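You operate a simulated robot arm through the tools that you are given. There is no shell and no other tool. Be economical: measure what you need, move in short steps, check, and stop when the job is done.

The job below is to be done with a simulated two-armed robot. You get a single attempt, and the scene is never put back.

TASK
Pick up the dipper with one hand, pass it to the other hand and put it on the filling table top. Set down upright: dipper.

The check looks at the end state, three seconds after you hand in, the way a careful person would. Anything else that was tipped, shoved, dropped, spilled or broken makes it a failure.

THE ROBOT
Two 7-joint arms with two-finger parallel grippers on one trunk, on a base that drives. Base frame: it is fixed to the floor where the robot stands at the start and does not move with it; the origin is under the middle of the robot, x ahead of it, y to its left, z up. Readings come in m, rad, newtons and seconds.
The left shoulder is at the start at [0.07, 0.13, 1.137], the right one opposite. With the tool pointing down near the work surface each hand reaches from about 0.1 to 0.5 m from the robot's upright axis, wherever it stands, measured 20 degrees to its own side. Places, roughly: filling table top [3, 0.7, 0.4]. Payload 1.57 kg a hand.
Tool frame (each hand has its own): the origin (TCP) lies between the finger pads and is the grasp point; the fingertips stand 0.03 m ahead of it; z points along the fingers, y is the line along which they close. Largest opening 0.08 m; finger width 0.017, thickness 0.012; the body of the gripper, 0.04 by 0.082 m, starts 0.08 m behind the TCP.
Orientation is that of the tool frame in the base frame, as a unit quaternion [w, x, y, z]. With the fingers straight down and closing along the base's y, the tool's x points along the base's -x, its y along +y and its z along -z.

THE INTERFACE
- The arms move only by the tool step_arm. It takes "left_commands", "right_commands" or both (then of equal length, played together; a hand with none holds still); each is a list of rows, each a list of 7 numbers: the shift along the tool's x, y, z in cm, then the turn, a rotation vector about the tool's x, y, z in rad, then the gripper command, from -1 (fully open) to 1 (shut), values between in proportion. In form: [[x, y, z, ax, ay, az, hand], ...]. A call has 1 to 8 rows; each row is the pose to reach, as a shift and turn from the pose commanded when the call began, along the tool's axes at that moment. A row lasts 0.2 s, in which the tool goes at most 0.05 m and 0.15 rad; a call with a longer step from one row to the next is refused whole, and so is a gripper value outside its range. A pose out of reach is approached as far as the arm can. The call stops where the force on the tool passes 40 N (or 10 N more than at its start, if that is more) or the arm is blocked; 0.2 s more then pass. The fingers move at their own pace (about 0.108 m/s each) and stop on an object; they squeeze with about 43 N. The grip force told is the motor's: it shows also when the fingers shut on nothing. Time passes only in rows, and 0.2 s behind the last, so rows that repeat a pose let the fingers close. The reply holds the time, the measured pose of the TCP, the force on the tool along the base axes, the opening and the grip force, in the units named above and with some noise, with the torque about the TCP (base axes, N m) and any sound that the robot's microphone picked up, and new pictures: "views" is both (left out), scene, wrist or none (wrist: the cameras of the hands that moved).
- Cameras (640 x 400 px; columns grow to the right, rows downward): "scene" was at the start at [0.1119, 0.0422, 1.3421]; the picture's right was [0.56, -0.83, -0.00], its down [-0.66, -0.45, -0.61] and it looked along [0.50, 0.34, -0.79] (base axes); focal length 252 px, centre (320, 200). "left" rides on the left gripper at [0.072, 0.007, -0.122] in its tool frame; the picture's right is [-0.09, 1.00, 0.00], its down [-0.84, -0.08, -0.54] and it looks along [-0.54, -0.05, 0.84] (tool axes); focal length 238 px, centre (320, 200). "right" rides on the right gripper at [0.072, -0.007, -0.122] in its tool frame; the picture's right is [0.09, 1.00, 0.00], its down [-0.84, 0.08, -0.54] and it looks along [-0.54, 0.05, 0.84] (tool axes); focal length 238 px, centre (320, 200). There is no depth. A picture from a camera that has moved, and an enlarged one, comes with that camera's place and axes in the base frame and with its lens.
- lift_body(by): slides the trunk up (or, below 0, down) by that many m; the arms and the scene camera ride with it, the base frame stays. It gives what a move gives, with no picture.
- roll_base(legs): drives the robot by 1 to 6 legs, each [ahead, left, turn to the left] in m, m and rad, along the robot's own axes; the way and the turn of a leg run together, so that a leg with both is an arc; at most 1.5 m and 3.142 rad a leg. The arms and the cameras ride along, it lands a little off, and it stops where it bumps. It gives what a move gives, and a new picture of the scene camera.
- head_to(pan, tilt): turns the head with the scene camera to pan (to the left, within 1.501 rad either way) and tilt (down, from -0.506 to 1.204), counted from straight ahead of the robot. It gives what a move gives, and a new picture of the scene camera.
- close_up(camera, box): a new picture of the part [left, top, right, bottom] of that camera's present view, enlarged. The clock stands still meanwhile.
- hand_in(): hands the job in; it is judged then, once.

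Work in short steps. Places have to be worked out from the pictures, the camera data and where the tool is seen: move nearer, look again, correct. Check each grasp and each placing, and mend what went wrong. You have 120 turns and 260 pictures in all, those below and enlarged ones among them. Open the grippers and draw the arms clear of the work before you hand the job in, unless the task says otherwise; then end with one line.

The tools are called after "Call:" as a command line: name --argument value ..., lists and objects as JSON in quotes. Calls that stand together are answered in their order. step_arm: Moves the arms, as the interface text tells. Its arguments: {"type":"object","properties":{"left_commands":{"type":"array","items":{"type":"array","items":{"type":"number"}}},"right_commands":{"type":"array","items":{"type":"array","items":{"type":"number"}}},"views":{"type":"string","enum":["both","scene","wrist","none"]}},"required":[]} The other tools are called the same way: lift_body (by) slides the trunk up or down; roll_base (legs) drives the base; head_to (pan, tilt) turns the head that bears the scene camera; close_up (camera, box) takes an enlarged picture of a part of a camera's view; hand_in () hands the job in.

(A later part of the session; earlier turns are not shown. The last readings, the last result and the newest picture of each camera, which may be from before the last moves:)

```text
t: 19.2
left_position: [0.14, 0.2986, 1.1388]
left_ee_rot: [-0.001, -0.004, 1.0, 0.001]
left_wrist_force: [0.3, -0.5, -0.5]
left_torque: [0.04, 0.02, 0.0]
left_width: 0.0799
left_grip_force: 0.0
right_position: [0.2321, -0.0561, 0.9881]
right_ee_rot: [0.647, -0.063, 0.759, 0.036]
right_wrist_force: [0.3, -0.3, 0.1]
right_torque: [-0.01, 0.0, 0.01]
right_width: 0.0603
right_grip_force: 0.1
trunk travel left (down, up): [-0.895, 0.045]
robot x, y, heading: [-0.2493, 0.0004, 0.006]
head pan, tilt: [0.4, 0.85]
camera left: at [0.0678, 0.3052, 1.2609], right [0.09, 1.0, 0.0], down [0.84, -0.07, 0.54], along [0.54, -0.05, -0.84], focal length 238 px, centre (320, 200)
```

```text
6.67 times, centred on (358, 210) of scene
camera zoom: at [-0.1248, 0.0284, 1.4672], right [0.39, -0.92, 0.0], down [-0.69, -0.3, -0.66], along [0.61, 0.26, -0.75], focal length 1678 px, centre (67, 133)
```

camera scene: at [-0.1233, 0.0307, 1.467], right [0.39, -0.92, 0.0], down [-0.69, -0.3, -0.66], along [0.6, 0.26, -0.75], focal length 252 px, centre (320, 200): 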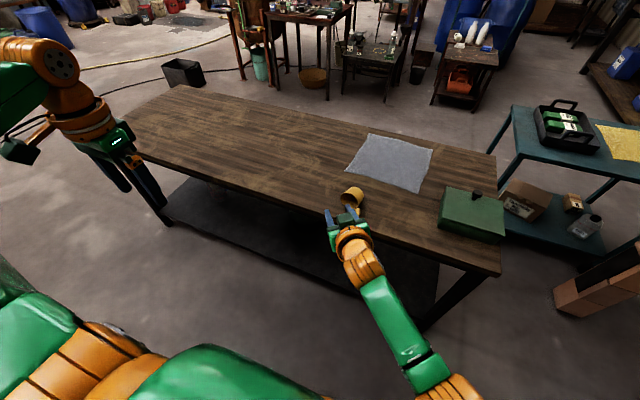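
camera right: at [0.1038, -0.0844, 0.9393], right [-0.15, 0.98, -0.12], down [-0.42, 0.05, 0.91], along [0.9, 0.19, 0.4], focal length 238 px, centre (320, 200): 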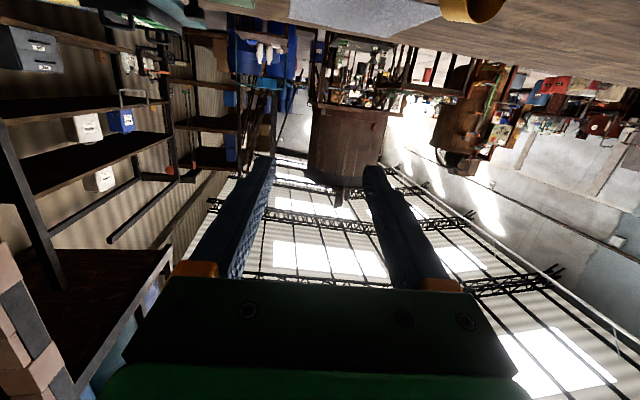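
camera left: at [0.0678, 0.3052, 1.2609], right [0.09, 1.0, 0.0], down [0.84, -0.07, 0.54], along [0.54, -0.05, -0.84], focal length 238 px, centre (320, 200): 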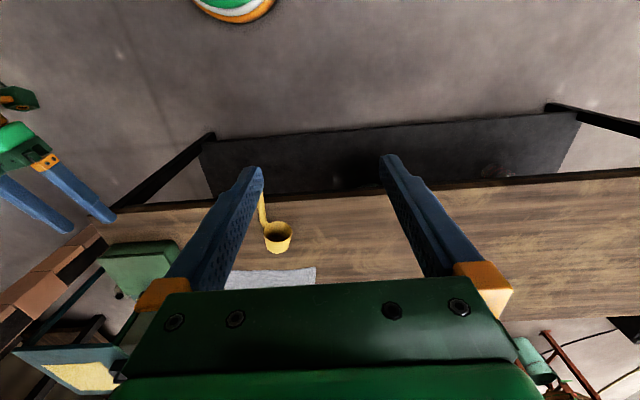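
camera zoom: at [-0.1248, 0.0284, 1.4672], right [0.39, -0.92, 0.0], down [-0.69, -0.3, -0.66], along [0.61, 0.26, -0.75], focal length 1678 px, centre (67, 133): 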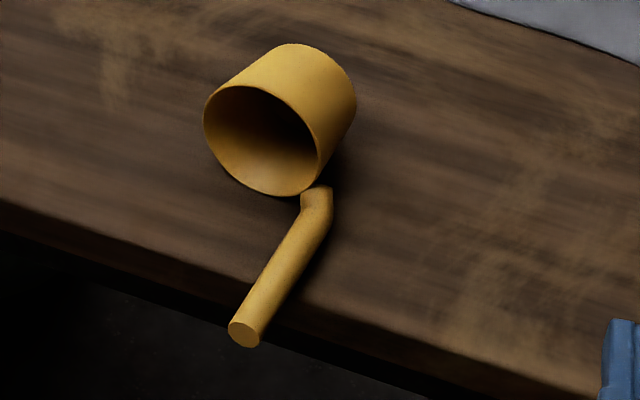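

The handle runs from an elbow near (0.435, 0.124) to its end near (0.351, 0.135) at z≈0.775, lying right in front of the left arm. I make the left hand the first hand: the right moves aside while the left pitches forward and comes down behind the handle end.

Call:
step_arm --left_commands '[[-1, -1.5, 1.25, 0, -0.1375, 0, -1], [-2, -3, 2.5, 0, -0.275, 0, -1], [-3, -4.5, 3.75, 0, -0.4125, 0, -1], [-4, -6, 5, 0, -0.55, 0, -1], [-5, -7.5, 6.25, 0, -0.6875, 0, -1], [-6, -9, 7.5, 0, -0.825, 0, -1], [-7, -10.5, 8.75, 0, -0.9625, 0, -1], [-8, -12, 10, 0, -1.1, 0, -1]]' --right_commands '[[0.14, -3, -0.4, 0, 0, 0, -1], [0.28, -6, -0.8, 0, 0, 0, -1], [0.42, -9, -1.2, 0, 0, 0, -1], [0.56, -12, -1.6, 0, 0, 0, -1], [0.7, -14.85, -2, 0, 0, 0, -1], [0.7, -14.85, -2, 0, 0, 0, -1], [0.7, -14.85, -2, 0, 0, 0, -1], [0.7, -14.85, -2, 0, 0, 0, -1]]' --views "scene"

Call:
close_up --camera "left" --box '[0, 0, 640, 400]'

```text
t: 21.0
left_position: [0.2158, 0.1878, 1.0474]
left_ee_rot: [0.522, -0.001, 0.853, 0.001]
left_wrist_force: [-0.4, -0.2, 0.0]
left_torque: [0.02, -0.01, 0.04]
left_width: 0.0798
left_grip_force: 0.0
left hand out of reach, approached as far as the arm can: row 8
right_position: [0.2326, -0.2017, 0.9898]
right_ee_rot: [0.648, -0.053, 0.759, 0.045]
right_wrist_force: [-0.8, -1.1, 0.1]
right_torque: [0.03, -0.03, 0.01]
right_width: 0.0799
right_grip_force: 0.1
trunk travel left (down, up): [-0.895, 0.045]
robot x, y, heading: [-0.2504, -0.0018, 0.007]
head pan, tilt: [0.4, 0.85]
camera scene: at [-0.1254, 0.0275, 1.4673], right [0.39, -0.92, 0.0], down [-0.69, -0.29, -0.66], along [0.61, 0.26, -0.75], focal length 252 px, centre (320, 200)
```

scene: 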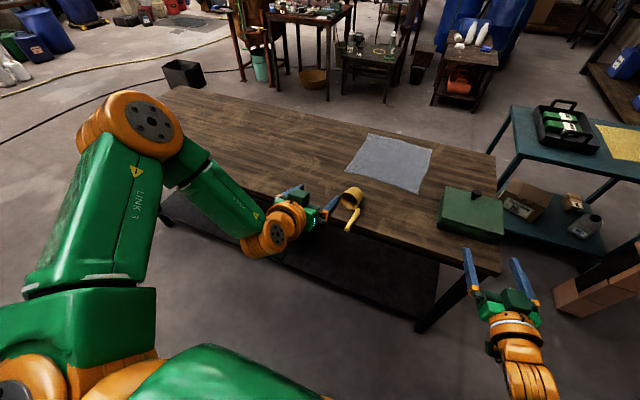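

```text
1.00 times, centred on (320, 200) of left (not enlarged: the box is as wide or as high as the picture)
camera zoom: at [0.0759, 0.1936, 1.0397], right [0.04, 1.0, 0.08], down [-0.1, -0.08, 0.99], along [0.99, -0.05, 0.1], focal length 238 px, centre (320, 200)
```

zoom: 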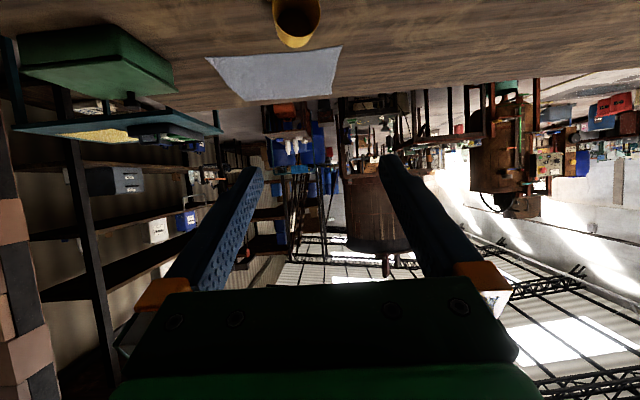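

I lower the trunk 0.2 m, so the left hand drops straight to just behind the handle end.

Call:
lift_body --by -0.2

Call:
close_up --camera "left" --box '[0, 0, 640, 400]'

Call:
close_up --camera "scene" --box '[240, 130, 432, 250]'

```text
t: 23.2
left_position: [0.2173, 0.1893, 0.8479]
left_ee_rot: [0.523, -0.003, 0.853, 0.002]
left_wrist_force: [0.2, -0.6, 0.3]
left_torque: [0.01, -0.01, -0.01]
left_width: 0.0801
left_grip_force: 0.1
right_position: [0.2321, -0.1995, 0.79]
right_ee_rot: [0.648, -0.054, 0.759, 0.044]
right_wrist_force: [0.0, 0.5, 0.2]
right_torque: [0.01, 0.01, 0.0]
right_width: 0.0799
right_grip_force: 0.0
trunk travel left (down, up): [-0.695, 0.245]
robot x, y, heading: [-0.2495, 0.0013, 0.005]
head pan, tilt: [0.4, 0.85]
```

```text
1.00 times, centred on (320, 200) of left (not enlarged: the box is as wide or as high as the picture)
camera zoom: at [0.0752, 0.1959, 0.84], right [0.04, 1.0, 0.08], down [-0.1, -0.08, 0.99], along [0.99, -0.04, 0.1], focal length 238 px, centre (320, 200)
```

zoom: 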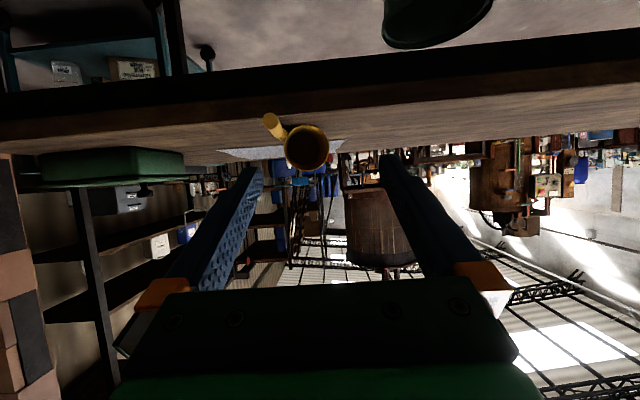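

```text
3.33 times, centred on (336, 190) of scene
camera zoom: at [-0.1268, 0.0305, 1.2674], right [0.39, -0.92, 0.0], down [-0.69, -0.3, -0.66], along [0.61, 0.26, -0.75], focal length 839 px, centre (267, 233)
```

zoom: 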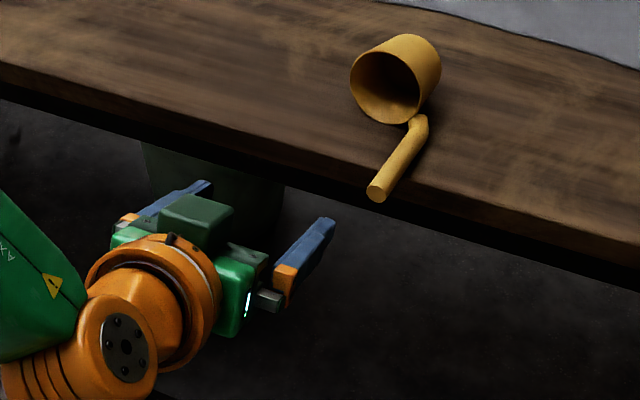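

The handle end triangulates to (0.345, 0.134, 0.777). I enlarge the left view to get the handle's direction and the bench height.

Call:
close_up --camera "left" --box '[240, 90, 368, 190]'

```text
4.00 times, centred on (304, 140) of left
camera zoom: at [0.0752, 0.1959, 0.84], right [0.04, 1.0, 0.08], down [-0.1, -0.08, 0.99], along [0.99, -0.04, 0.1], focal length 953 px, centre (384, 440)
```

zoom: 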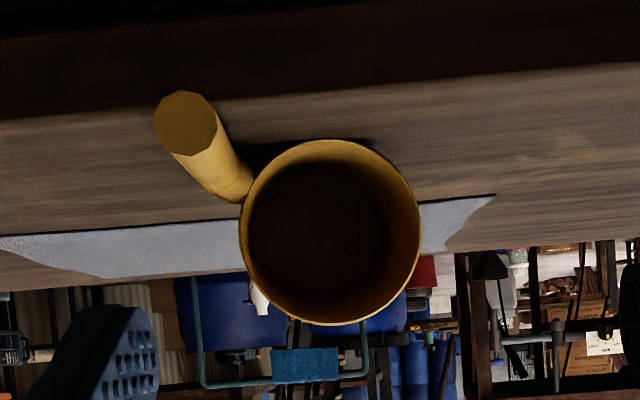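

The handle is horizontal at z≈0.778, y≈0.134, and the bench edge is at x≈0.395. I level the left hand and line it up 7 cm behind the handle end.

Call:
step_arm --left_commands '[[0.9, -1.4, 2, 0, -0.12, 0, -1], [1.9, -2.75, 4, 0, -0.24, 0, -1], [2.8, -4.1, 6, 0, -0.36, 0, -1], [3.78, -5.5, 7.93, 0, -0.48, 0, -1]]' --views "wrist"

Call:
close_up --camera "scene" --box '[240, 130, 432, 250]'

```text
t: 24.2
left_position: [0.2354, 0.2121, 0.9303]
left_ee_rot: [0.71, -0.002, 0.704, 0.001]
left_wrist_force: [0.3, 0.5, -0.1]
left_torque: [0.02, 0.01, -0.01]
left_width: 0.0801
left_grip_force: 0.1
left hand out of reach, approached as far as the arm can: row 1, 2, 3, 4
right_position: [0.2332, -0.1995, 0.7919]
right_ee_rot: [0.648, -0.054, 0.758, 0.045]
right_wrist_force: [0.9, 0.2, -0.2]
right_torque: [-0.01, -0.04, -0.02]
right_width: 0.0798
right_grip_force: 0.2
trunk travel left (down, up): [-0.695, 0.245]
robot x, y, heading: [-0.2461, -0.0015, -0.0]
head pan, tilt: [0.4, 0.85]
camera left: at [0.1151, 0.2181, 0.8601], right [-0.01, 1.0, 0.09], down [-0.55, -0.08, 0.83], along [0.84, -0.05, 0.55], focal length 238 px, centre (320, 200)
```

left: 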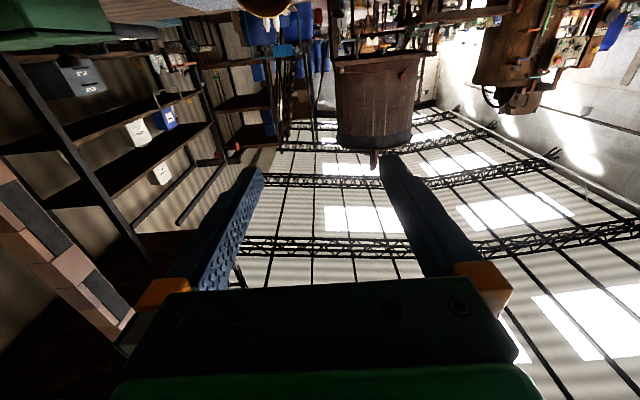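

```text
3.33 times, centred on (336, 190) of scene
camera zoom: at [-0.1268, 0.0306, 1.2673], right [0.39, -0.92, 0.0], down [-0.69, -0.3, -0.66], along [0.61, 0.26, -0.75], focal length 839 px, centre (267, 233)
```

zoom: 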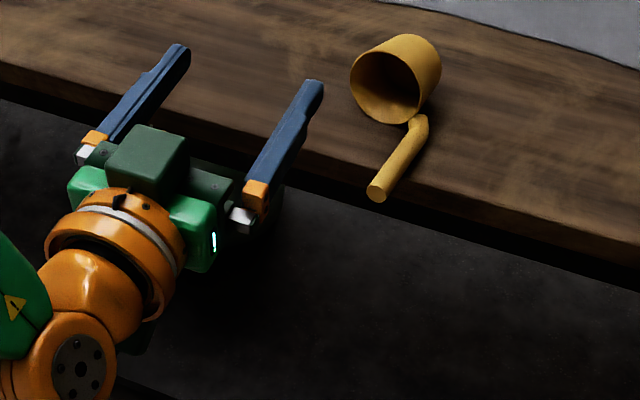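

The orientation is right, but at this trunk height the arm can't go low enough with the hand level. I lower the trunk another 0.15 m.

Call:
lift_body --by -0.15

Call:
close_up --camera "scene" --box '[160, 100, 480, 300]'

```text
t: 25.9
left_position: [0.2363, 0.2105, 0.7823]
left_ee_rot: [0.709, -0.001, 0.705, 0.001]
left_wrist_force: [-0.5, -1.0, 0.2]
left_torque: [0.03, -0.02, 0.0]
left_width: 0.0796
left_grip_force: 0.0
right_position: [0.2327, -0.1994, 0.6407]
right_ee_rot: [0.648, -0.054, 0.759, 0.045]
right_wrist_force: [0.1, 0.4, -0.8]
right_torque: [0.01, 0.0, 0.0]
right_width: 0.0799
right_grip_force: 0.1
trunk travel left (down, up): [-0.545, 0.395]
robot x, y, heading: [-0.2513, -0.0008, 0.005]
head pan, tilt: [0.4, 0.85]
```

```text
2.00 times, centred on (320, 200) of scene
camera zoom: at [-0.1268, 0.0305, 1.1174], right [0.39, -0.92, 0.0], down [-0.69, -0.3, -0.66], along [0.61, 0.26, -0.75], focal length 504 px, centre (320, 200)
```

zoom: 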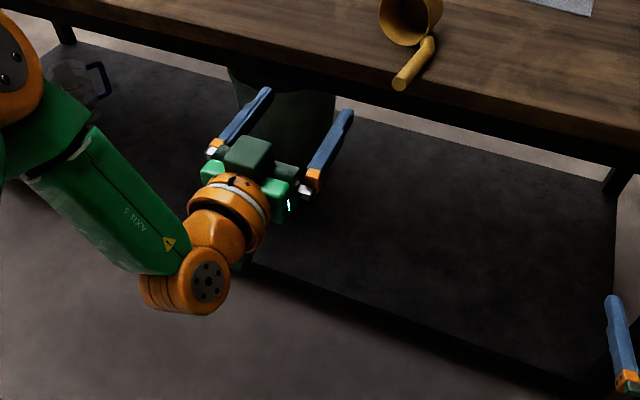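

The left hand is now level at z=0.782. I move it sideways and forward until it stands just short of the handle end.

Call:
step_arm --left_commands '[[0.1, -2, 0.5, 0, 0, 0, -1], [0.2, -4, 1.5, 0, 0, 0, -1], [0.3, -6, 3, 0, 0, 0, -1], [0.4, -7.6, 4.5, 0, 0, 0, -1]]' --views "wrist"

Call:
close_up --camera "scene" --box '[240, 60, 432, 180]'

```text
t: 26.9
left_position: [0.2668, 0.1668, 0.8179]
left_ee_rot: [0.709, 0.0, 0.706, 0.0]
left_wrist_force: [0.2, 0.6, 0.0]
left_torque: [-0.03, 0.0, 0.01]
left_width: 0.0798
left_grip_force: 0.1
left hand out of reach, approached as far as the arm can: row 1, 2, 3, 4
right_position: [0.2328, -0.1996, 0.64]
right_ee_rot: [0.648, -0.054, 0.758, 0.045]
right_wrist_force: [-0.2, 0.0, 0.5]
right_torque: [-0.05, 0.01, 0.0]
right_width: 0.08
right_grip_force: 0.0
trunk travel left (down, up): [-0.545, 0.395]
robot x, y, heading: [-0.2487, -0.0053, 0.005]
head pan, tilt: [0.4, 0.85]
camera left: at [0.1454, 0.174, 0.7459], right [0.0, 1.0, 0.09], down [-0.55, -0.08, 0.83], along [0.84, -0.05, 0.54], focal length 238 px, centre (320, 200)
```

left: 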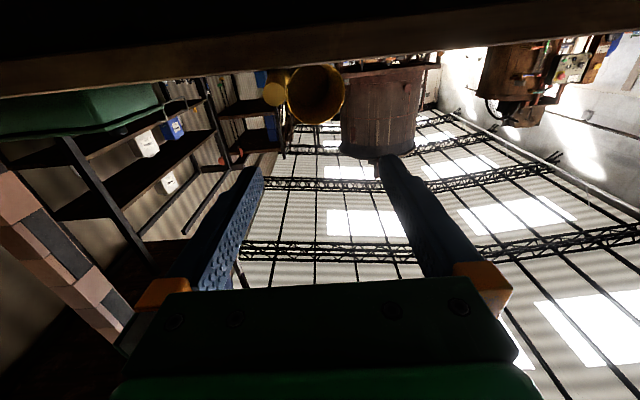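

```text
3.33 times, centred on (336, 120) of scene
camera zoom: at [-0.1266, 0.0303, 1.1173], right [0.39, -0.92, 0.0], down [-0.69, -0.3, -0.66], along [0.61, 0.26, -0.75], focal length 839 px, centre (267, 467)
```

zoom: 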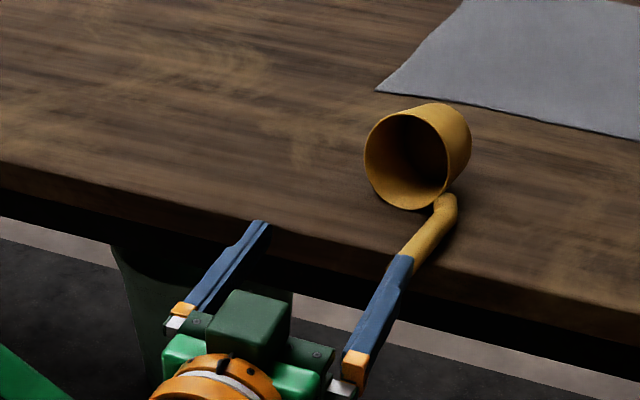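

The arm is again compromised, since the target is too close to the robot's midline for a level left hand. I back off 5 cm, shift the base 12 cm right and raise the trunk a little.

Call:
roll_base --legs '[[-0.07, 0, 0], [0, -0.12, 0]]'

Call:
lift_body --by 0.1

Call:
step_arm --left_commands '[[0, 0, 0, 0, 0, 0, -1]]' --views "wrist"

```text
t: 28.8
left_position: [0.1978, 0.0475, 0.8167]
left_ee_rot: [0.709, 0.0, 0.705, 0.0]
left_wrist_force: [-0.5, 0.6, -0.2]
left_torque: [-0.03, 0.02, -0.02]
left_width: 0.0801
left_grip_force: 0.0
right_position: [0.1641, -0.3211, 0.64]
right_ee_rot: [0.648, -0.053, 0.759, 0.043]
right_wrist_force: [-0.5, -0.3, 0.5]
right_torque: [-0.02, -0.03, 0.02]
right_width: 0.0803
right_grip_force: 0.0
trunk travel left (down, up): [-0.545, 0.395]
robot x, y, heading: [-0.319, -0.1185, 0.005]
head pan, tilt: [0.4, 0.85]
camera scene: at [-0.1954, -0.0902, 1.1173], right [0.39, -0.92, 0.0], down [-0.69, -0.3, -0.66], along [0.61, 0.26, -0.75], focal length 252 px, centre (320, 200)
```

scene: 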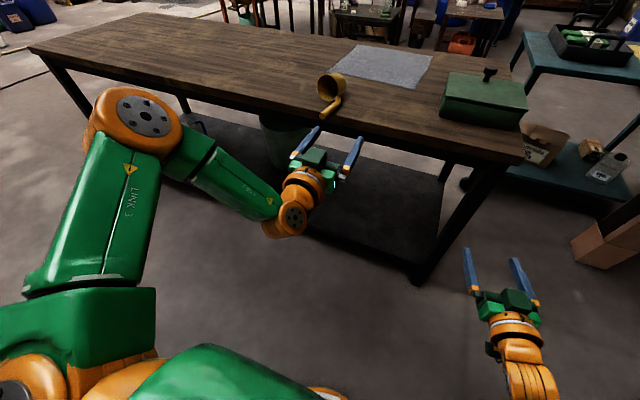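

```text
t: 30.1
left_position: [0.1985, 0.0469, 0.9182]
left_ee_rot: [0.708, -0.001, 0.706, 0.001]
left_wrist_force: [0.8, -0.4, -0.2]
left_torque: [0.02, 0.01, 0.01]
left_width: 0.0801
left_grip_force: 0.0
right_position: [0.1641, -0.3197, 0.7414]
right_ee_rot: [0.648, -0.053, 0.759, 0.044]
right_wrist_force: [-0.1, -0.4, 0.2]
right_torque: [-0.02, 0.02, -0.01]
right_width: 0.0798
right_grip_force: 0.0
trunk travel left (down, up): [-0.645, 0.295]
robot x, y, heading: [-0.3138, -0.1196, 0.005]
head pan, tilt: [0.4, 0.85]
```

```text
t: 30.5
left_position: [0.1984, 0.0473, 0.9176]
left_ee_rot: [0.709, -0.001, 0.705, 0.001]
left_wrist_force: [0.0, -0.7, 0.2]
left_torque: [-0.02, 0.0, -0.02]
left_width: 0.0801
left_grip_force: 0.0
right_position: [0.164, -0.3205, 0.7399]
right_ee_rot: [0.648, -0.054, 0.759, 0.045]
right_wrist_force: [0.5, 0.1, 0.2]
right_torque: [-0.01, -0.02, -0.01]
right_width: 0.0799
right_grip_force: 0.1
trunk travel left (down, up): [-0.645, 0.295]
robot x, y, heading: [-0.3177, -0.1216, 0.006]
head pan, tilt: [0.4, 0.85]
camera left: at [0.0766, 0.0539, 0.8458], right [0.0, 1.0, 0.09], down [-0.55, -0.08, 0.83], along [0.84, -0.05, 0.54], focal length 238 px, centre (320, 200)
```

left: 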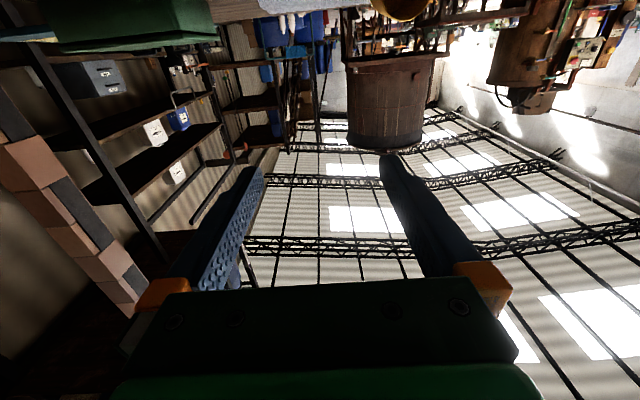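

Null step: the commanded pose equals the reached one. I now move the left hand forward, left and down towards the pre-grasp, with a slight downward pitch.

Call:
step_arm --left_commands '[[2, 3, 0.5, 0, 0.1, 0, -1], [5, 6, 1.5, 0, 0.17, 0, -1], [8, 8.7, 3, 0, 0.17, 0, -1], [11, 8.7, 5.5, 0, 0.17, 0, -1], [14, 8.7, 8, 0, 0.17, 0, -1]]' --views "both"

```text
t: 31.7
left_position: [0.2331, 0.1452, 0.85]
left_ee_rot: [0.646, -0.001, 0.763, 0.001]
left_wrist_force: [0.2, -0.1, -0.7]
left_torque: [0.03, 0.0, 0.0]
left_width: 0.08
left_grip_force: 0.1
left hand out of reach, approached as far as the arm can: row 3, 4, 5
right_position: [0.1636, -0.3198, 0.7407]
right_ee_rot: [0.648, -0.054, 0.758, 0.045]
right_wrist_force: [0.1, 0.3, 0.2]
right_torque: [0.01, 0.0, 0.01]
right_width: 0.08
right_grip_force: 0.1
trunk travel left (down, up): [-0.645, 0.295]
robot x, y, heading: [-0.3174, -0.124, 0.007]
head pan, tilt: [0.4, 0.85]
camera scene: at [-0.1951, -0.0901, 1.2173], right [0.39, -0.92, 0.0], down [-0.69, -0.3, -0.66], along [0.61, 0.26, -0.75], focal length 252 px, centre (320, 200)
camera left: at [0.1009, 0.1521, 0.8008], right [0.01, 1.0, 0.09], down [-0.4, -0.08, 0.92], along [0.92, -0.05, 0.39], focal length 238 px, centre (320, 200)
```

scene: 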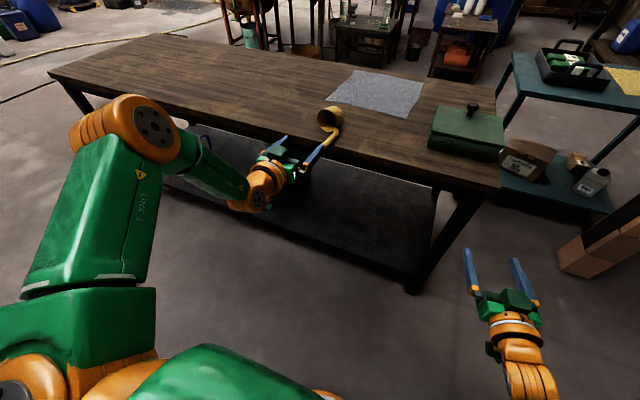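
left: 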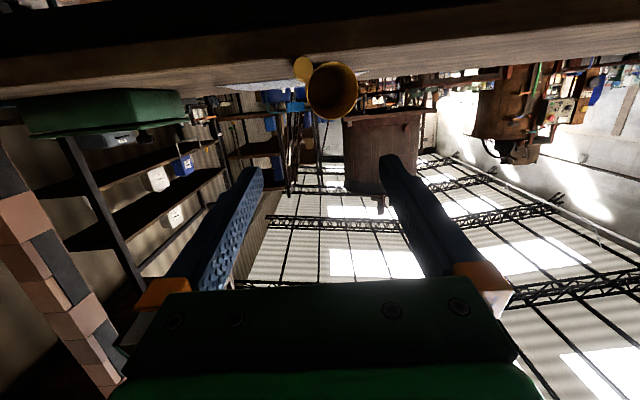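

The arm can hold this posture, so I use the base and trunk for the rest: lower 7 cm, shift 1 cm right, then forward 5 cm and look.

Call:
lift_body --by -0.07

Call:
roll_base --legs '[[0.04, -0.011, 0]]'

Call:
close_up --camera "left" --box '[200, 30, 440, 180]'

Call:
close_up --camera "scene" --box '[240, 80, 400, 180]'

```text
t: 32.8
left_position: [0.2322, 0.1446, 0.7819]
left_ee_rot: [0.646, -0.001, 0.763, 0.001]
left_wrist_force: [0.7, 0.3, -0.1]
left_torque: [-0.02, 0.01, 0.01]
left_width: 0.08
left_grip_force: 0.1
right_position: [0.1629, -0.3185, 0.6708]
right_ee_rot: [0.648, -0.053, 0.759, 0.044]
right_wrist_force: [0.1, -0.2, 0.6]
right_torque: [0.0, -0.03, 0.02]
right_width: 0.08
right_grip_force: 0.1
trunk travel left (down, up): [-0.575, 0.365]
robot x, y, heading: [-0.3194, -0.1221, 0.003]
head pan, tilt: [0.4, 0.85]
```

```text
t: 33.7
left_position: [0.2711, 0.1355, 0.7813]
left_ee_rot: [0.646, -0.002, 0.763, 0.002]
left_wrist_force: [1.0, -0.7, -0.6]
left_torque: [-0.03, 0.01, 0.01]
left_width: 0.0801
left_grip_force: 0.1
right_position: [0.204, -0.3306, 0.6701]
right_ee_rot: [0.648, -0.054, 0.759, 0.045]
right_wrist_force: [-0.5, 0.3, 0.7]
right_torque: [0.0, -0.04, -0.03]
right_width: 0.0798
right_grip_force: 0.2
trunk travel left (down, up): [-0.575, 0.365]
robot x, y, heading: [-0.2836, -0.1311, 0.008]
head pan, tilt: [0.4, 0.85]
camera scene: at [-0.156, -0.1008, 1.1474], right [0.4, -0.92, 0.0], down [-0.69, -0.3, -0.66], along [0.61, 0.26, -0.75], focal length 252 px, centre (320, 200)
```

scene: 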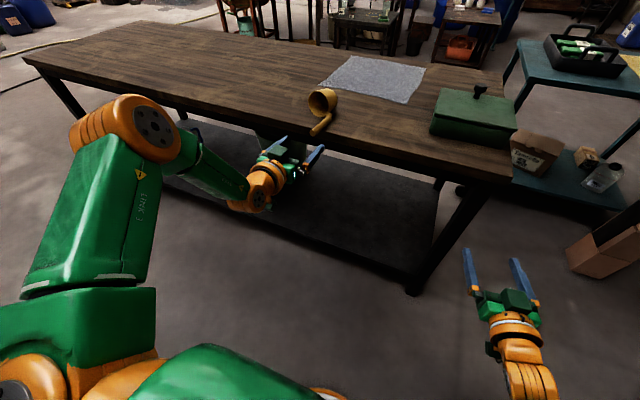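

```text
2.67 times, centred on (320, 105) of left
camera zoom: at [0.1398, 0.1414, 0.7309], right [0.01, 1.0, 0.09], down [-0.4, -0.08, 0.91], along [0.92, -0.05, 0.39], focal length 636 px, centre (320, 453)
```

zoom: 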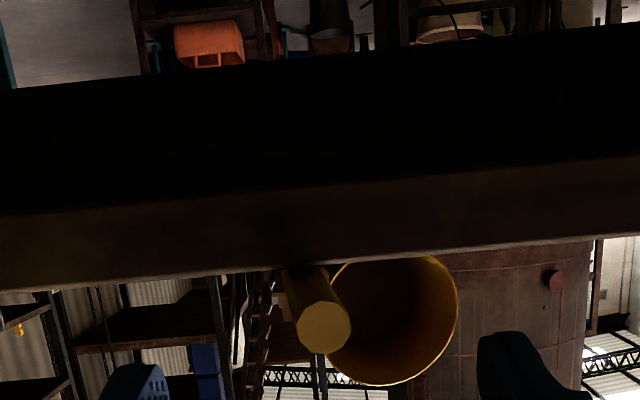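

```text
4.00 times, centred on (320, 130) of scene
camera zoom: at [-0.156, -0.1008, 1.1474], right [0.4, -0.92, 0.0], down [-0.69, -0.3, -0.66], along [0.61, 0.26, -0.75], focal length 1007 px, centre (320, 480)
```

zoom: 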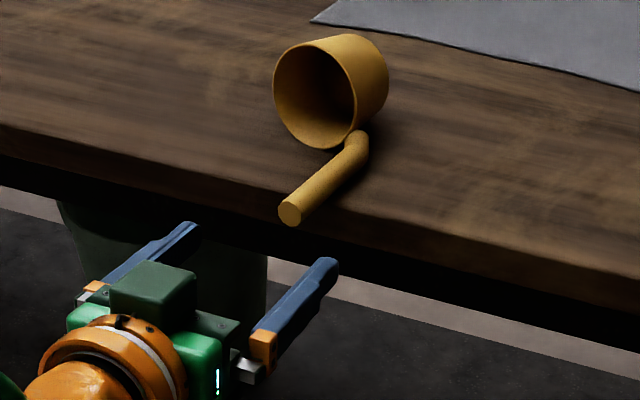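

The handle end is at (0.3445, 0.135, 0.774), in line with the hand. I lower by 4 mm and drive forward 9.5 cm so the fingers straddle the handle.

Call:
lift_body --by -0.004

Call:
roll_base --legs '[[0.095, -0.002, 0]]'

Call:
close_up --camera "left" --box '[0, 0, 640, 400]'

Call:
close_up --camera "scene" --box '[220, 80, 380, 180]'

```text
t: 34.2
left_position: [0.2724, 0.134, 0.7771]
left_ee_rot: [0.646, -0.003, 0.763, 0.002]
left_wrist_force: [0.9, 0.4, 0.4]
left_torque: [0.0, 0.0, -0.01]
left_width: 0.0799
left_grip_force: 0.2
right_position: [0.2034, -0.3306, 0.6661]
right_ee_rot: [0.648, -0.054, 0.759, 0.045]
right_wrist_force: [0.3, -0.9, -0.7]
right_torque: [-0.01, 0.02, -0.02]
right_width: 0.0798
right_grip_force: 0.0
trunk travel left (down, up): [-0.571, 0.369]
robot x, y, heading: [-0.2781, -0.1295, 0.007]
head pan, tilt: [0.4, 0.85]
```

```text
t: 35.3
left_position: [0.3649, 0.1336, 0.7777]
left_ee_rot: [0.646, -0.002, 0.764, 0.001]
left_wrist_force: [-0.1, -0.3, 0.0]
left_torque: [-0.03, 0.0, 0.01]
left_width: 0.0798
left_grip_force: 0.0
right_position: [0.2969, -0.3322, 0.6661]
right_ee_rot: [0.649, -0.054, 0.758, 0.044]
right_wrist_force: [0.2, 0.5, 0.3]
right_torque: [0.0, -0.03, -0.01]
right_width: 0.08
right_grip_force: 0.0
trunk travel left (down, up): [-0.571, 0.369]
robot x, y, heading: [-0.1838, -0.133, 0.004]
head pan, tilt: [0.4, 0.85]
camera scene: at [-0.0628, -0.1022, 1.1433], right [0.39, -0.92, 0.0], down [-0.69, -0.3, -0.66], along [0.61, 0.26, -0.75], focal length 252 px, centre (320, 200)
```

scene: 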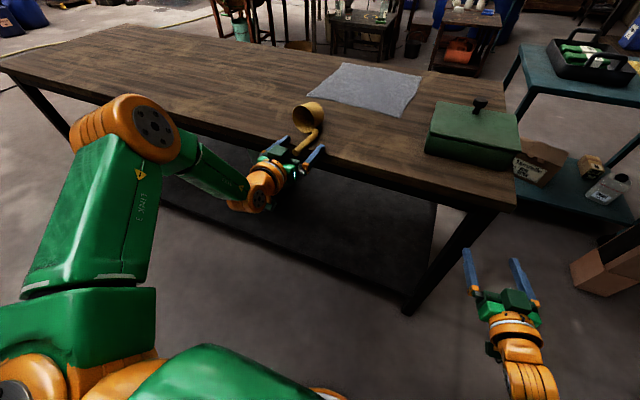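

```text
1.00 times, centred on (320, 200) of left (not enlarged: the box is as wide or as high as the picture)
camera zoom: at [0.2331, 0.1398, 0.7268], right [0.01, 1.0, 0.09], down [-0.4, -0.08, 0.92], along [0.92, -0.05, 0.39], focal length 238 px, centre (320, 200)
```

zoom: 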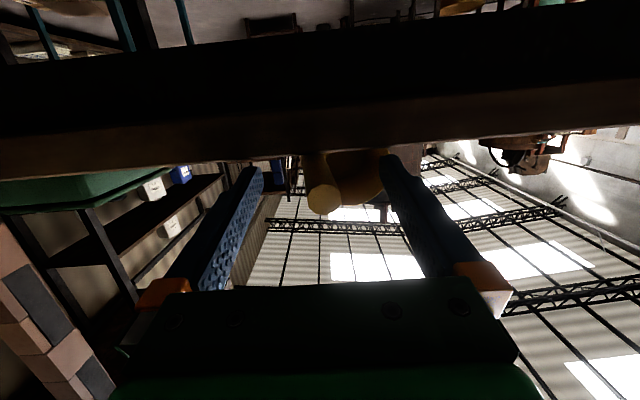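

```text
4.00 times, centred on (300, 130) of scene
camera zoom: at [-0.0628, -0.1022, 1.1433], right [0.39, -0.92, 0.0], down [-0.69, -0.3, -0.66], along [0.61, 0.26, -0.75], focal length 1007 px, centre (400, 480)
```

zoom: 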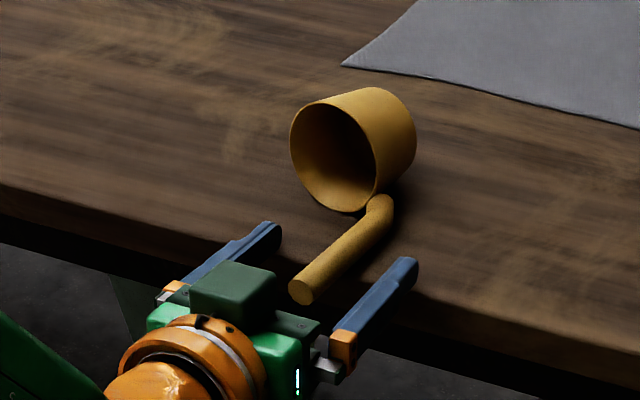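

The handle end is centred between the fingers and about 2 cm past their tips towards the palm. I close the left gripper.

Call:
step_arm --left_commands '[[0, 0, 0, 0, 0, 0, 0], [0, 0, 0, 0, 0, 0, 0.5], [0, 0, 0, 0, 0, 0, 1], [0, 0, 0, 0, 0, 0, 1], [0, 0, 0, 0, 0, 0, 1]]' --views "wrist"

Call:
close_up --camera "scene" --box '[220, 80, 380, 180]'

```text
t: 36.5
left_position: [0.3646, 0.1336, 0.7776]
left_ee_rot: [0.647, -0.002, 0.763, 0.002]
left_wrist_force: [0.3, -0.2, 0.3]
left_torque: [0.05, -0.08, 0.03]
left_width: 0.017
left_grip_force: 32.4
right_position: [0.2961, -0.3319, 0.6664]
right_ee_rot: [0.649, -0.053, 0.758, 0.044]
right_wrist_force: [0.3, 0.3, 0.7]
right_torque: [0.0, 0.0, 0.0]
right_width: 0.0797
right_grip_force: 0.1
trunk travel left (down, up): [-0.571, 0.369]
robot x, y, heading: [-0.1855, -0.1363, 0.003]
head pan, tilt: [0.4, 0.85]
camera left: at [0.2329, 0.1399, 0.727], right [0.01, 1.0, 0.09], down [-0.4, -0.08, 0.91], along [0.92, -0.05, 0.39], focal length 238 px, centre (320, 200)
```

left: 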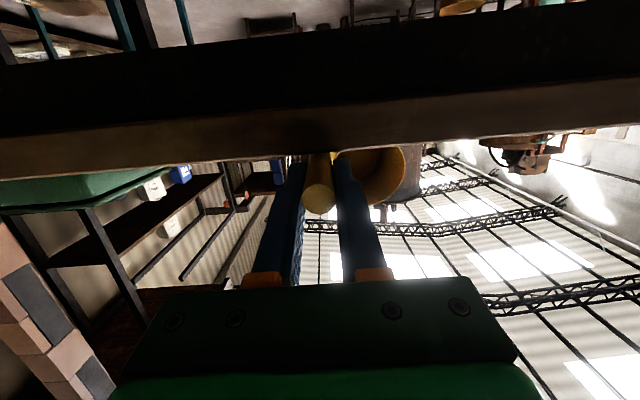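

```text
4.00 times, centred on (300, 130) of scene
camera zoom: at [-0.063, -0.1022, 1.1434], right [0.39, -0.92, 0.0], down [-0.69, -0.3, -0.66], along [0.61, 0.26, -0.75], focal length 1007 px, centre (400, 480)
```

zoom: 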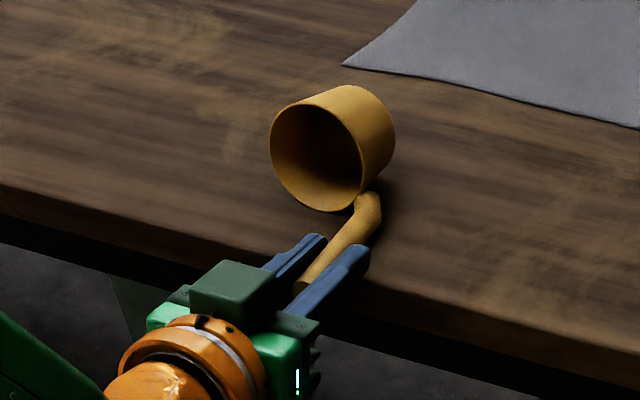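

Gripped along its axis at 17 mm. I lift with the trunk by 0.22 m and check for slip.

Call:
lift_body --by 0.22

Call:
close_up --camera "left" --box '[0, 0, 640, 400]'

Call:
close_up --camera "scene" --box '[220, 80, 412, 200]'

```text
t: 38.9
left_position: [0.3647, 0.1334, 0.9971]
left_ee_rot: [0.646, -0.001, 0.764, 0.001]
left_wrist_force: [0.2, -0.2, -0.6]
left_torque: [-0.02, 0.05, 0.0]
left_width: 0.0174
left_grip_force: 31.8
right_position: [0.2966, -0.3311, 0.8864]
right_ee_rot: [0.648, -0.054, 0.759, 0.044]
right_wrist_force: [-0.9, 0.1, -0.3]
right_torque: [0.03, -0.04, 0.01]
right_width: 0.0796
right_grip_force: 0.1
trunk travel left (down, up): [-0.791, 0.149]
robot x, y, heading: [-0.1845, -0.1352, 0.008]
head pan, tilt: [0.4, 0.85]
```

```text
1.00 times, centred on (320, 200) of left (not enlarged: the box is as wide or as high as the picture)
camera zoom: at [0.2332, 0.1399, 0.9467], right [0.01, 1.0, 0.09], down [-0.4, -0.08, 0.92], along [0.92, -0.05, 0.39], focal length 238 px, centre (320, 200)
```

zoom: 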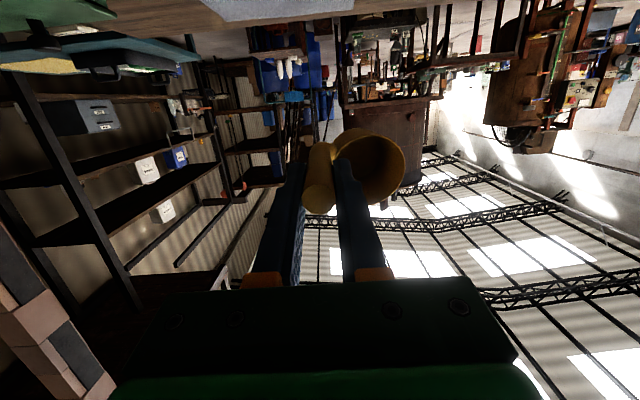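

```text
3.33 times, centred on (316, 140) of scene
camera zoom: at [-0.0625, -0.1021, 1.3633], right [0.39, -0.92, 0.0], down [-0.69, -0.3, -0.66], along [0.61, 0.26, -0.75], focal length 839 px, centre (333, 400)
```

zoom: 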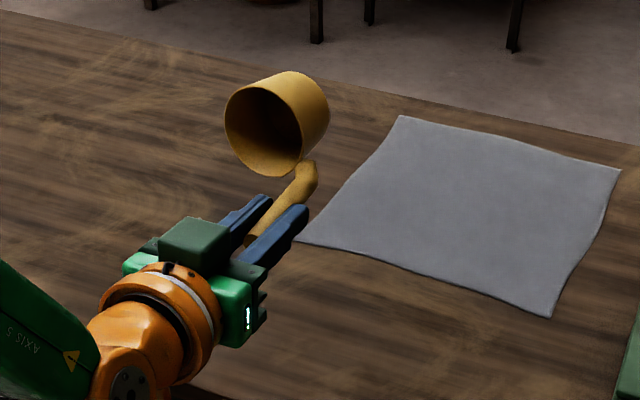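

Held firmly with no slip. I now turn the left hand downward to bring the dipper upright, drawing it back towards the robot at the same time.

Call:
step_arm --left_commands '[[-0.1, 0, -1.5, 0, 0.14, 0, 1], [-0.2, 0, -3, 0, 0.28, 0, 1], [-0.3, 0, -4.5, 0, 0.42, 0, 1], [-0.4, 0, -6, 0, 0.56, 0, 1], [-0.5, 0, -7.5, 0, 0.7, 0, 1], [-0.6, 0, -9, 0, 0.84, 0, 1], [-0.7, 0, -10.5, 0, 0.98, 0, 1], [-0.9, 0, -12.3, 0, 1.12, 0, 1]]' --views "both"

```text
t: 40.7
left_position: [0.2439, 0.1326, 1.0273]
left_ee_rot: [0.14, -0.001, 0.99, -0.001]
left_wrist_force: [0.1, 0.1, -1.0]
left_torque: [-0.01, -0.03, 0.0]
left_width: 0.017
left_grip_force: 31.5
left hand out of reach, approached as far as the arm can: row 5, 6
right_position: [0.2962, -0.3325, 0.8864]
right_ee_rot: [0.649, -0.053, 0.758, 0.044]
right_wrist_force: [0.4, -0.4, -0.4]
right_torque: [0.01, 0.01, -0.01]
right_width: 0.0799
right_grip_force: 0.1
trunk travel left (down, up): [-0.791, 0.149]
robot x, y, heading: [-0.1869, -0.1337, 0.003]
head pan, tilt: [0.4, 0.85]
camera scene: at [-0.0624, -0.1025, 1.3633], right [0.39, -0.92, 0.0], down [-0.69, -0.3, -0.66], along [0.61, 0.26, -0.75], focal length 252 px, centre (320, 200)
camera left: at [0.1419, 0.1392, 1.1256], right [0.09, 1.0, 0.02], down [0.65, -0.07, 0.75], along [0.75, -0.05, -0.66], focal length 238 px, centre (320, 200)
```

scene: 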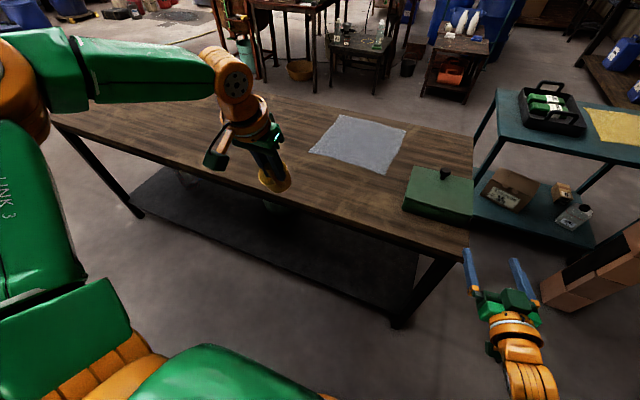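
left: 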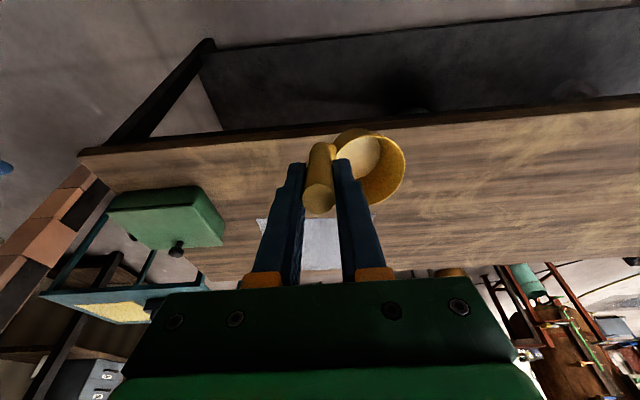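

The dipper hangs securely from the left hand with the cup on the +y side. I finish turning the hand vertical, then yaw it so the cup swings round towards the right arm.

Call:
step_arm --left_commands '[[0, 0, 0, 0, 0.14, 0, 1], [0, 0, 0, 0, 0.28, 0, 1]]' --views "none"

Call:
step_arm --left_commands '[[0, 0, 0, 0, 0, 0.14, 1], [0, 0, 0, 0, 0, 0.28, 1], [0, 0, 0, 0, 0, 0.42, 1], [0, 0, 0, 0, 0, 0.56, 1], [0, 0, 0, 0, 0, 0.7, 1], [0, 0, 0, 0, 0, 0.84, 1], [0, 0, 0, 0, 0, 0.98, 1], [0, 0, 0, 0, 0, 1.12, 1]]' --views "scene"

```text
t: 41.3
left_position: [0.2471, 0.1319, 1.0272]
left_ee_rot: [0.001, -0.001, 1.0, -0.001]
left_wrist_force: [-0.5, 0.5, -0.6]
left_torque: [-0.01, 0.03, -0.02]
left_width: 0.0173
left_grip_force: 32.7
right_position: [0.2981, -0.3324, 0.8842]
right_ee_rot: [0.647, -0.054, 0.759, 0.045]
right_wrist_force: [0.1, 0.2, -0.2]
right_torque: [0.02, 0.0, -0.01]
right_width: 0.08
right_grip_force: 0.2
trunk travel left (down, up): [-0.791, 0.149]
robot x, y, heading: [-0.187, -0.1305, 0.0]
head pan, tilt: [0.4, 0.85]
```

```text
t: 43.1
left_position: [0.2451, 0.133, 1.0256]
left_ee_rot: [0.002, 0.531, 0.847, 0.002]
left_wrist_force: [0.2, -0.6, -0.7]
left_torque: [-0.01, 0.02, -0.02]
left_width: 0.0172
left_grip_force: 32.0
right_position: [0.2965, -0.3315, 0.887]
right_ee_rot: [0.648, -0.054, 0.758, 0.045]
right_wrist_force: [-0.5, 0.0, -0.4]
right_torque: [0.01, 0.03, 0.01]
right_width: 0.0801
right_grip_force: 0.1
trunk travel left (down, up): [-0.791, 0.149]
robot x, y, heading: [-0.1866, -0.1341, 0.004]
head pan, tilt: [0.4, 0.85]
camera scene: at [-0.0626, -0.1021, 1.3633], right [0.39, -0.92, 0.0], down [-0.69, -0.3, -0.66], along [0.61, 0.26, -0.75], focal length 252 px, centre (320, 200)
```

scene: 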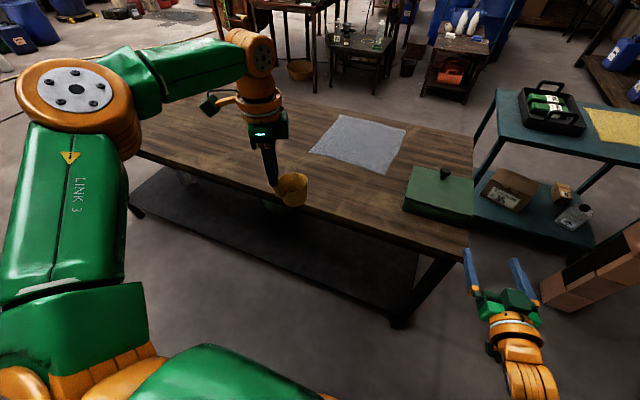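

The yaw works without trouble, and the cup now points forward. I continue turning towards the right.

Call:
step_arm --left_commands '[[0, 0, 0, 0, 0, 0.145, 1], [0, 0, 0, 0, 0, 0.29, 1], [0, 0, 0, 0, 0, 0.435, 1], [0, 0, 0, 0, 0, 0.58, 1], [0, 0, 0, 0, 0, 0.725, 1], [0, 0, 0, 0, 0, 0.87, 1], [0, 0, 0, 0, 0, 1.015, 1], [0, 0, 0, 0, 0, 1.16, 1]]' --views "scene"

Call:
close_up --camera "scene" --box '[200, 110, 360, 210]'

```text
t: 44.9
left_position: [0.2459, 0.1312, 1.0261]
left_ee_rot: [0.0, 0.909, 0.418, 0.003]
left_wrist_force: [0.4, -0.4, -0.2]
left_torque: [0.03, 0.02, 0.0]
left_width: 0.0169
left_grip_force: 32.2
right_position: [0.2963, -0.3311, 0.886]
right_ee_rot: [0.648, -0.054, 0.759, 0.045]
right_wrist_force: [-0.7, -0.3, 0.1]
right_torque: [0.0, -0.01, 0.0]
right_width: 0.0802
right_grip_force: 0.0
trunk travel left (down, up): [-0.791, 0.149]
robot x, y, heading: [-0.1826, -0.1327, 0.004]
head pan, tilt: [0.4, 0.85]
camera scene: at [-0.0627, -0.1021, 1.3633], right [0.39, -0.92, 0.0], down [-0.69, -0.3, -0.66], along [0.61, 0.26, -0.75], focal length 252 px, centre (320, 200)
```

scene: 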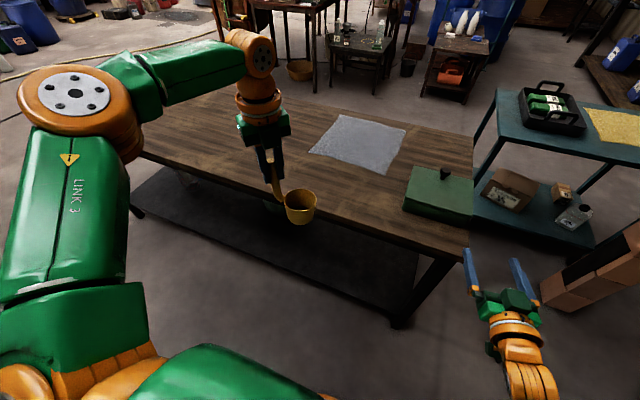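

```text
4.00 times, centred on (280, 160) of scene
camera zoom: at [-0.0627, -0.1021, 1.3633], right [0.39, -0.92, 0.0], down [-0.69, -0.3, -0.66], along [0.61, 0.26, -0.75], focal length 1007 px, centre (480, 360)
```

zoom: 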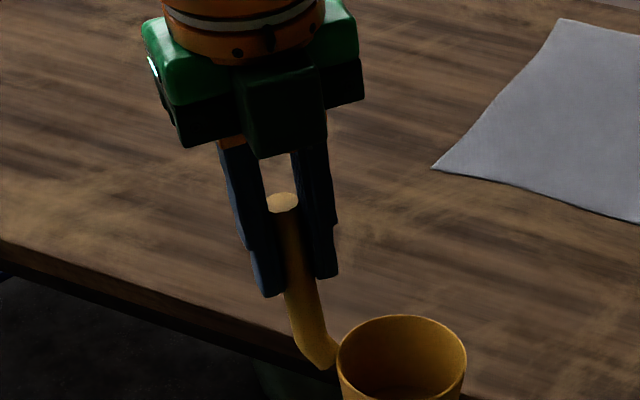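

The cup now hangs on the right-hand side. The plan is to have the right hand pinch the cup wall opposite the handle. I bring the dipper 15 cm towards the midline while the right hand turns to a 30° pitch and 37° yaw posture above.

Call:
step_arm --left_commands '[[-1.9, 1.6, 0, 0, 0, 0, 1], [-3.8, 3.25, 0, 0, 0, 0, 1], [-5.7, 4.9, 0, 0, 0, 0, 1], [-7.6, 6.5, 0, 0, 0, 0, 1], [-9.5, 8.1, 0, 0, 0, 0, 1], [-11.4, 9.75, 0, 0, 0, 0, 1], [-11.4, 9.75, 0, 0, 0, 0, 1], [-11.4, 9.75, 0, 0, 0, 0, 1]]' --right_commands '[[-2.07, 1.22, -0.87, -0.054, 0.109, -0.037, -1], [-4.14, 2.44, -1.74, -0.109, 0.217, -0.074, -1], [-6.2, 3.66, -2.6, -0.163, 0.326, -0.111, -1], [-8.3, 4.88, -3.5, -0.217, 0.434, -0.148, -1], [-10.3, 6.1, -4.36, -0.272, 0.543, -0.185, -1], [-12.4, 7.3, -5.2, -0.326, 0.652, -0.222, -1], [-14.5, 8.5, -6.1, -0.381, 0.76, -0.259, -1], [-16.55, 9.76, -6.97, -0.435, 0.869, -0.296, -1]]' --views "both"

```text
t: 46.7
left_position: [0.2133, 0.0148, 1.0244]
left_ee_rot: [0.001, 0.908, 0.42, 0.002]
left_wrist_force: [-1.0, 0.8, 0.2]
left_torque: [0.01, -0.03, 0.0]
left_width: 0.0171
left_grip_force: 31.7
left hand out of reach, approached as far as the arm can: row 4, 5, 6, 7, 8
right_position: [0.2398, -0.2373, 1.0599]
right_ee_rot: [0.244, -0.309, 0.915, 0.082]
right_wrist_force: [-0.3, 0.0, 0.9]
right_torque: [0.01, -0.02, 0.01]
right_width: 0.0797
right_grip_force: 0.1
trunk travel left (down, up): [-0.791, 0.149]
robot x, y, heading: [-0.1856, -0.1308, 0.007]
head pan, tilt: [0.4, 0.85]
camera scene: at [-0.0624, -0.1009, 1.3632], right [0.39, -0.92, 0.0], down [-0.69, -0.3, -0.66], along [0.61, 0.26, -0.75], focal length 252 px, centre (320, 200)
camera right: at [0.1449, -0.3183, 1.1302], right [-0.67, 0.74, -0.05], down [0.32, 0.34, 0.89], along [0.67, 0.58, -0.46], focal length 238 px, centre (320, 200)
camera left: at [0.2649, 0.0657, 1.1477], right [0.7, -0.72, 0.01], down [-0.6, -0.59, 0.54], along [-0.38, -0.38, -0.84], focal length 238 px, centre (320, 200)
```

scene: 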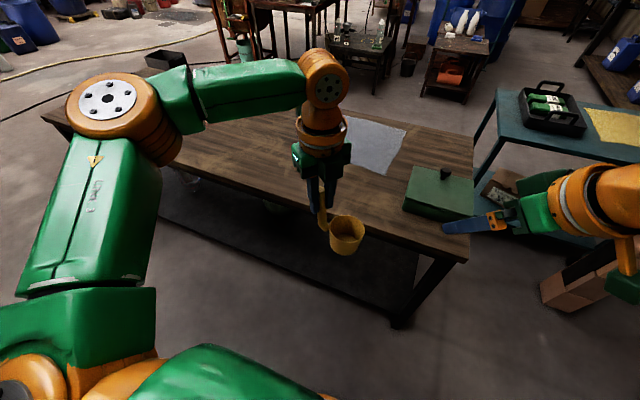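
right: 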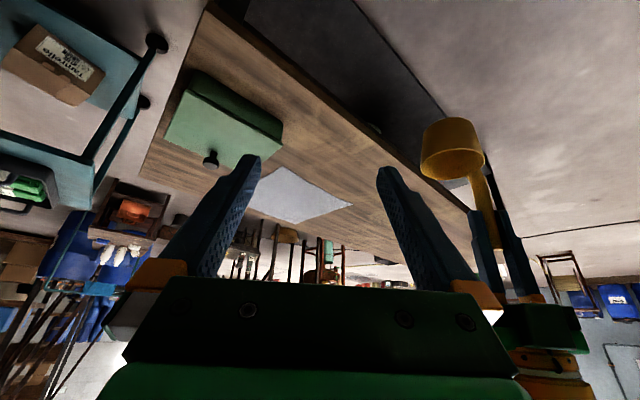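
left: 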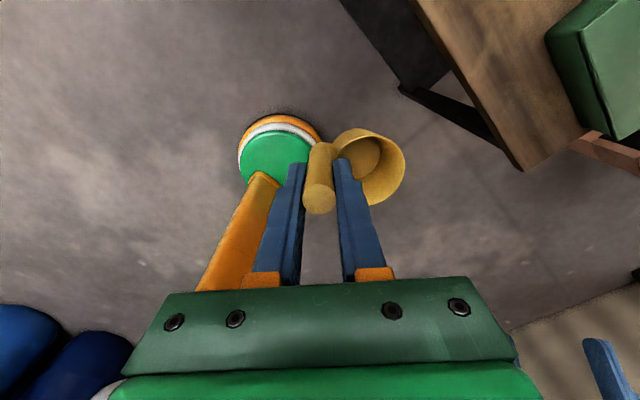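

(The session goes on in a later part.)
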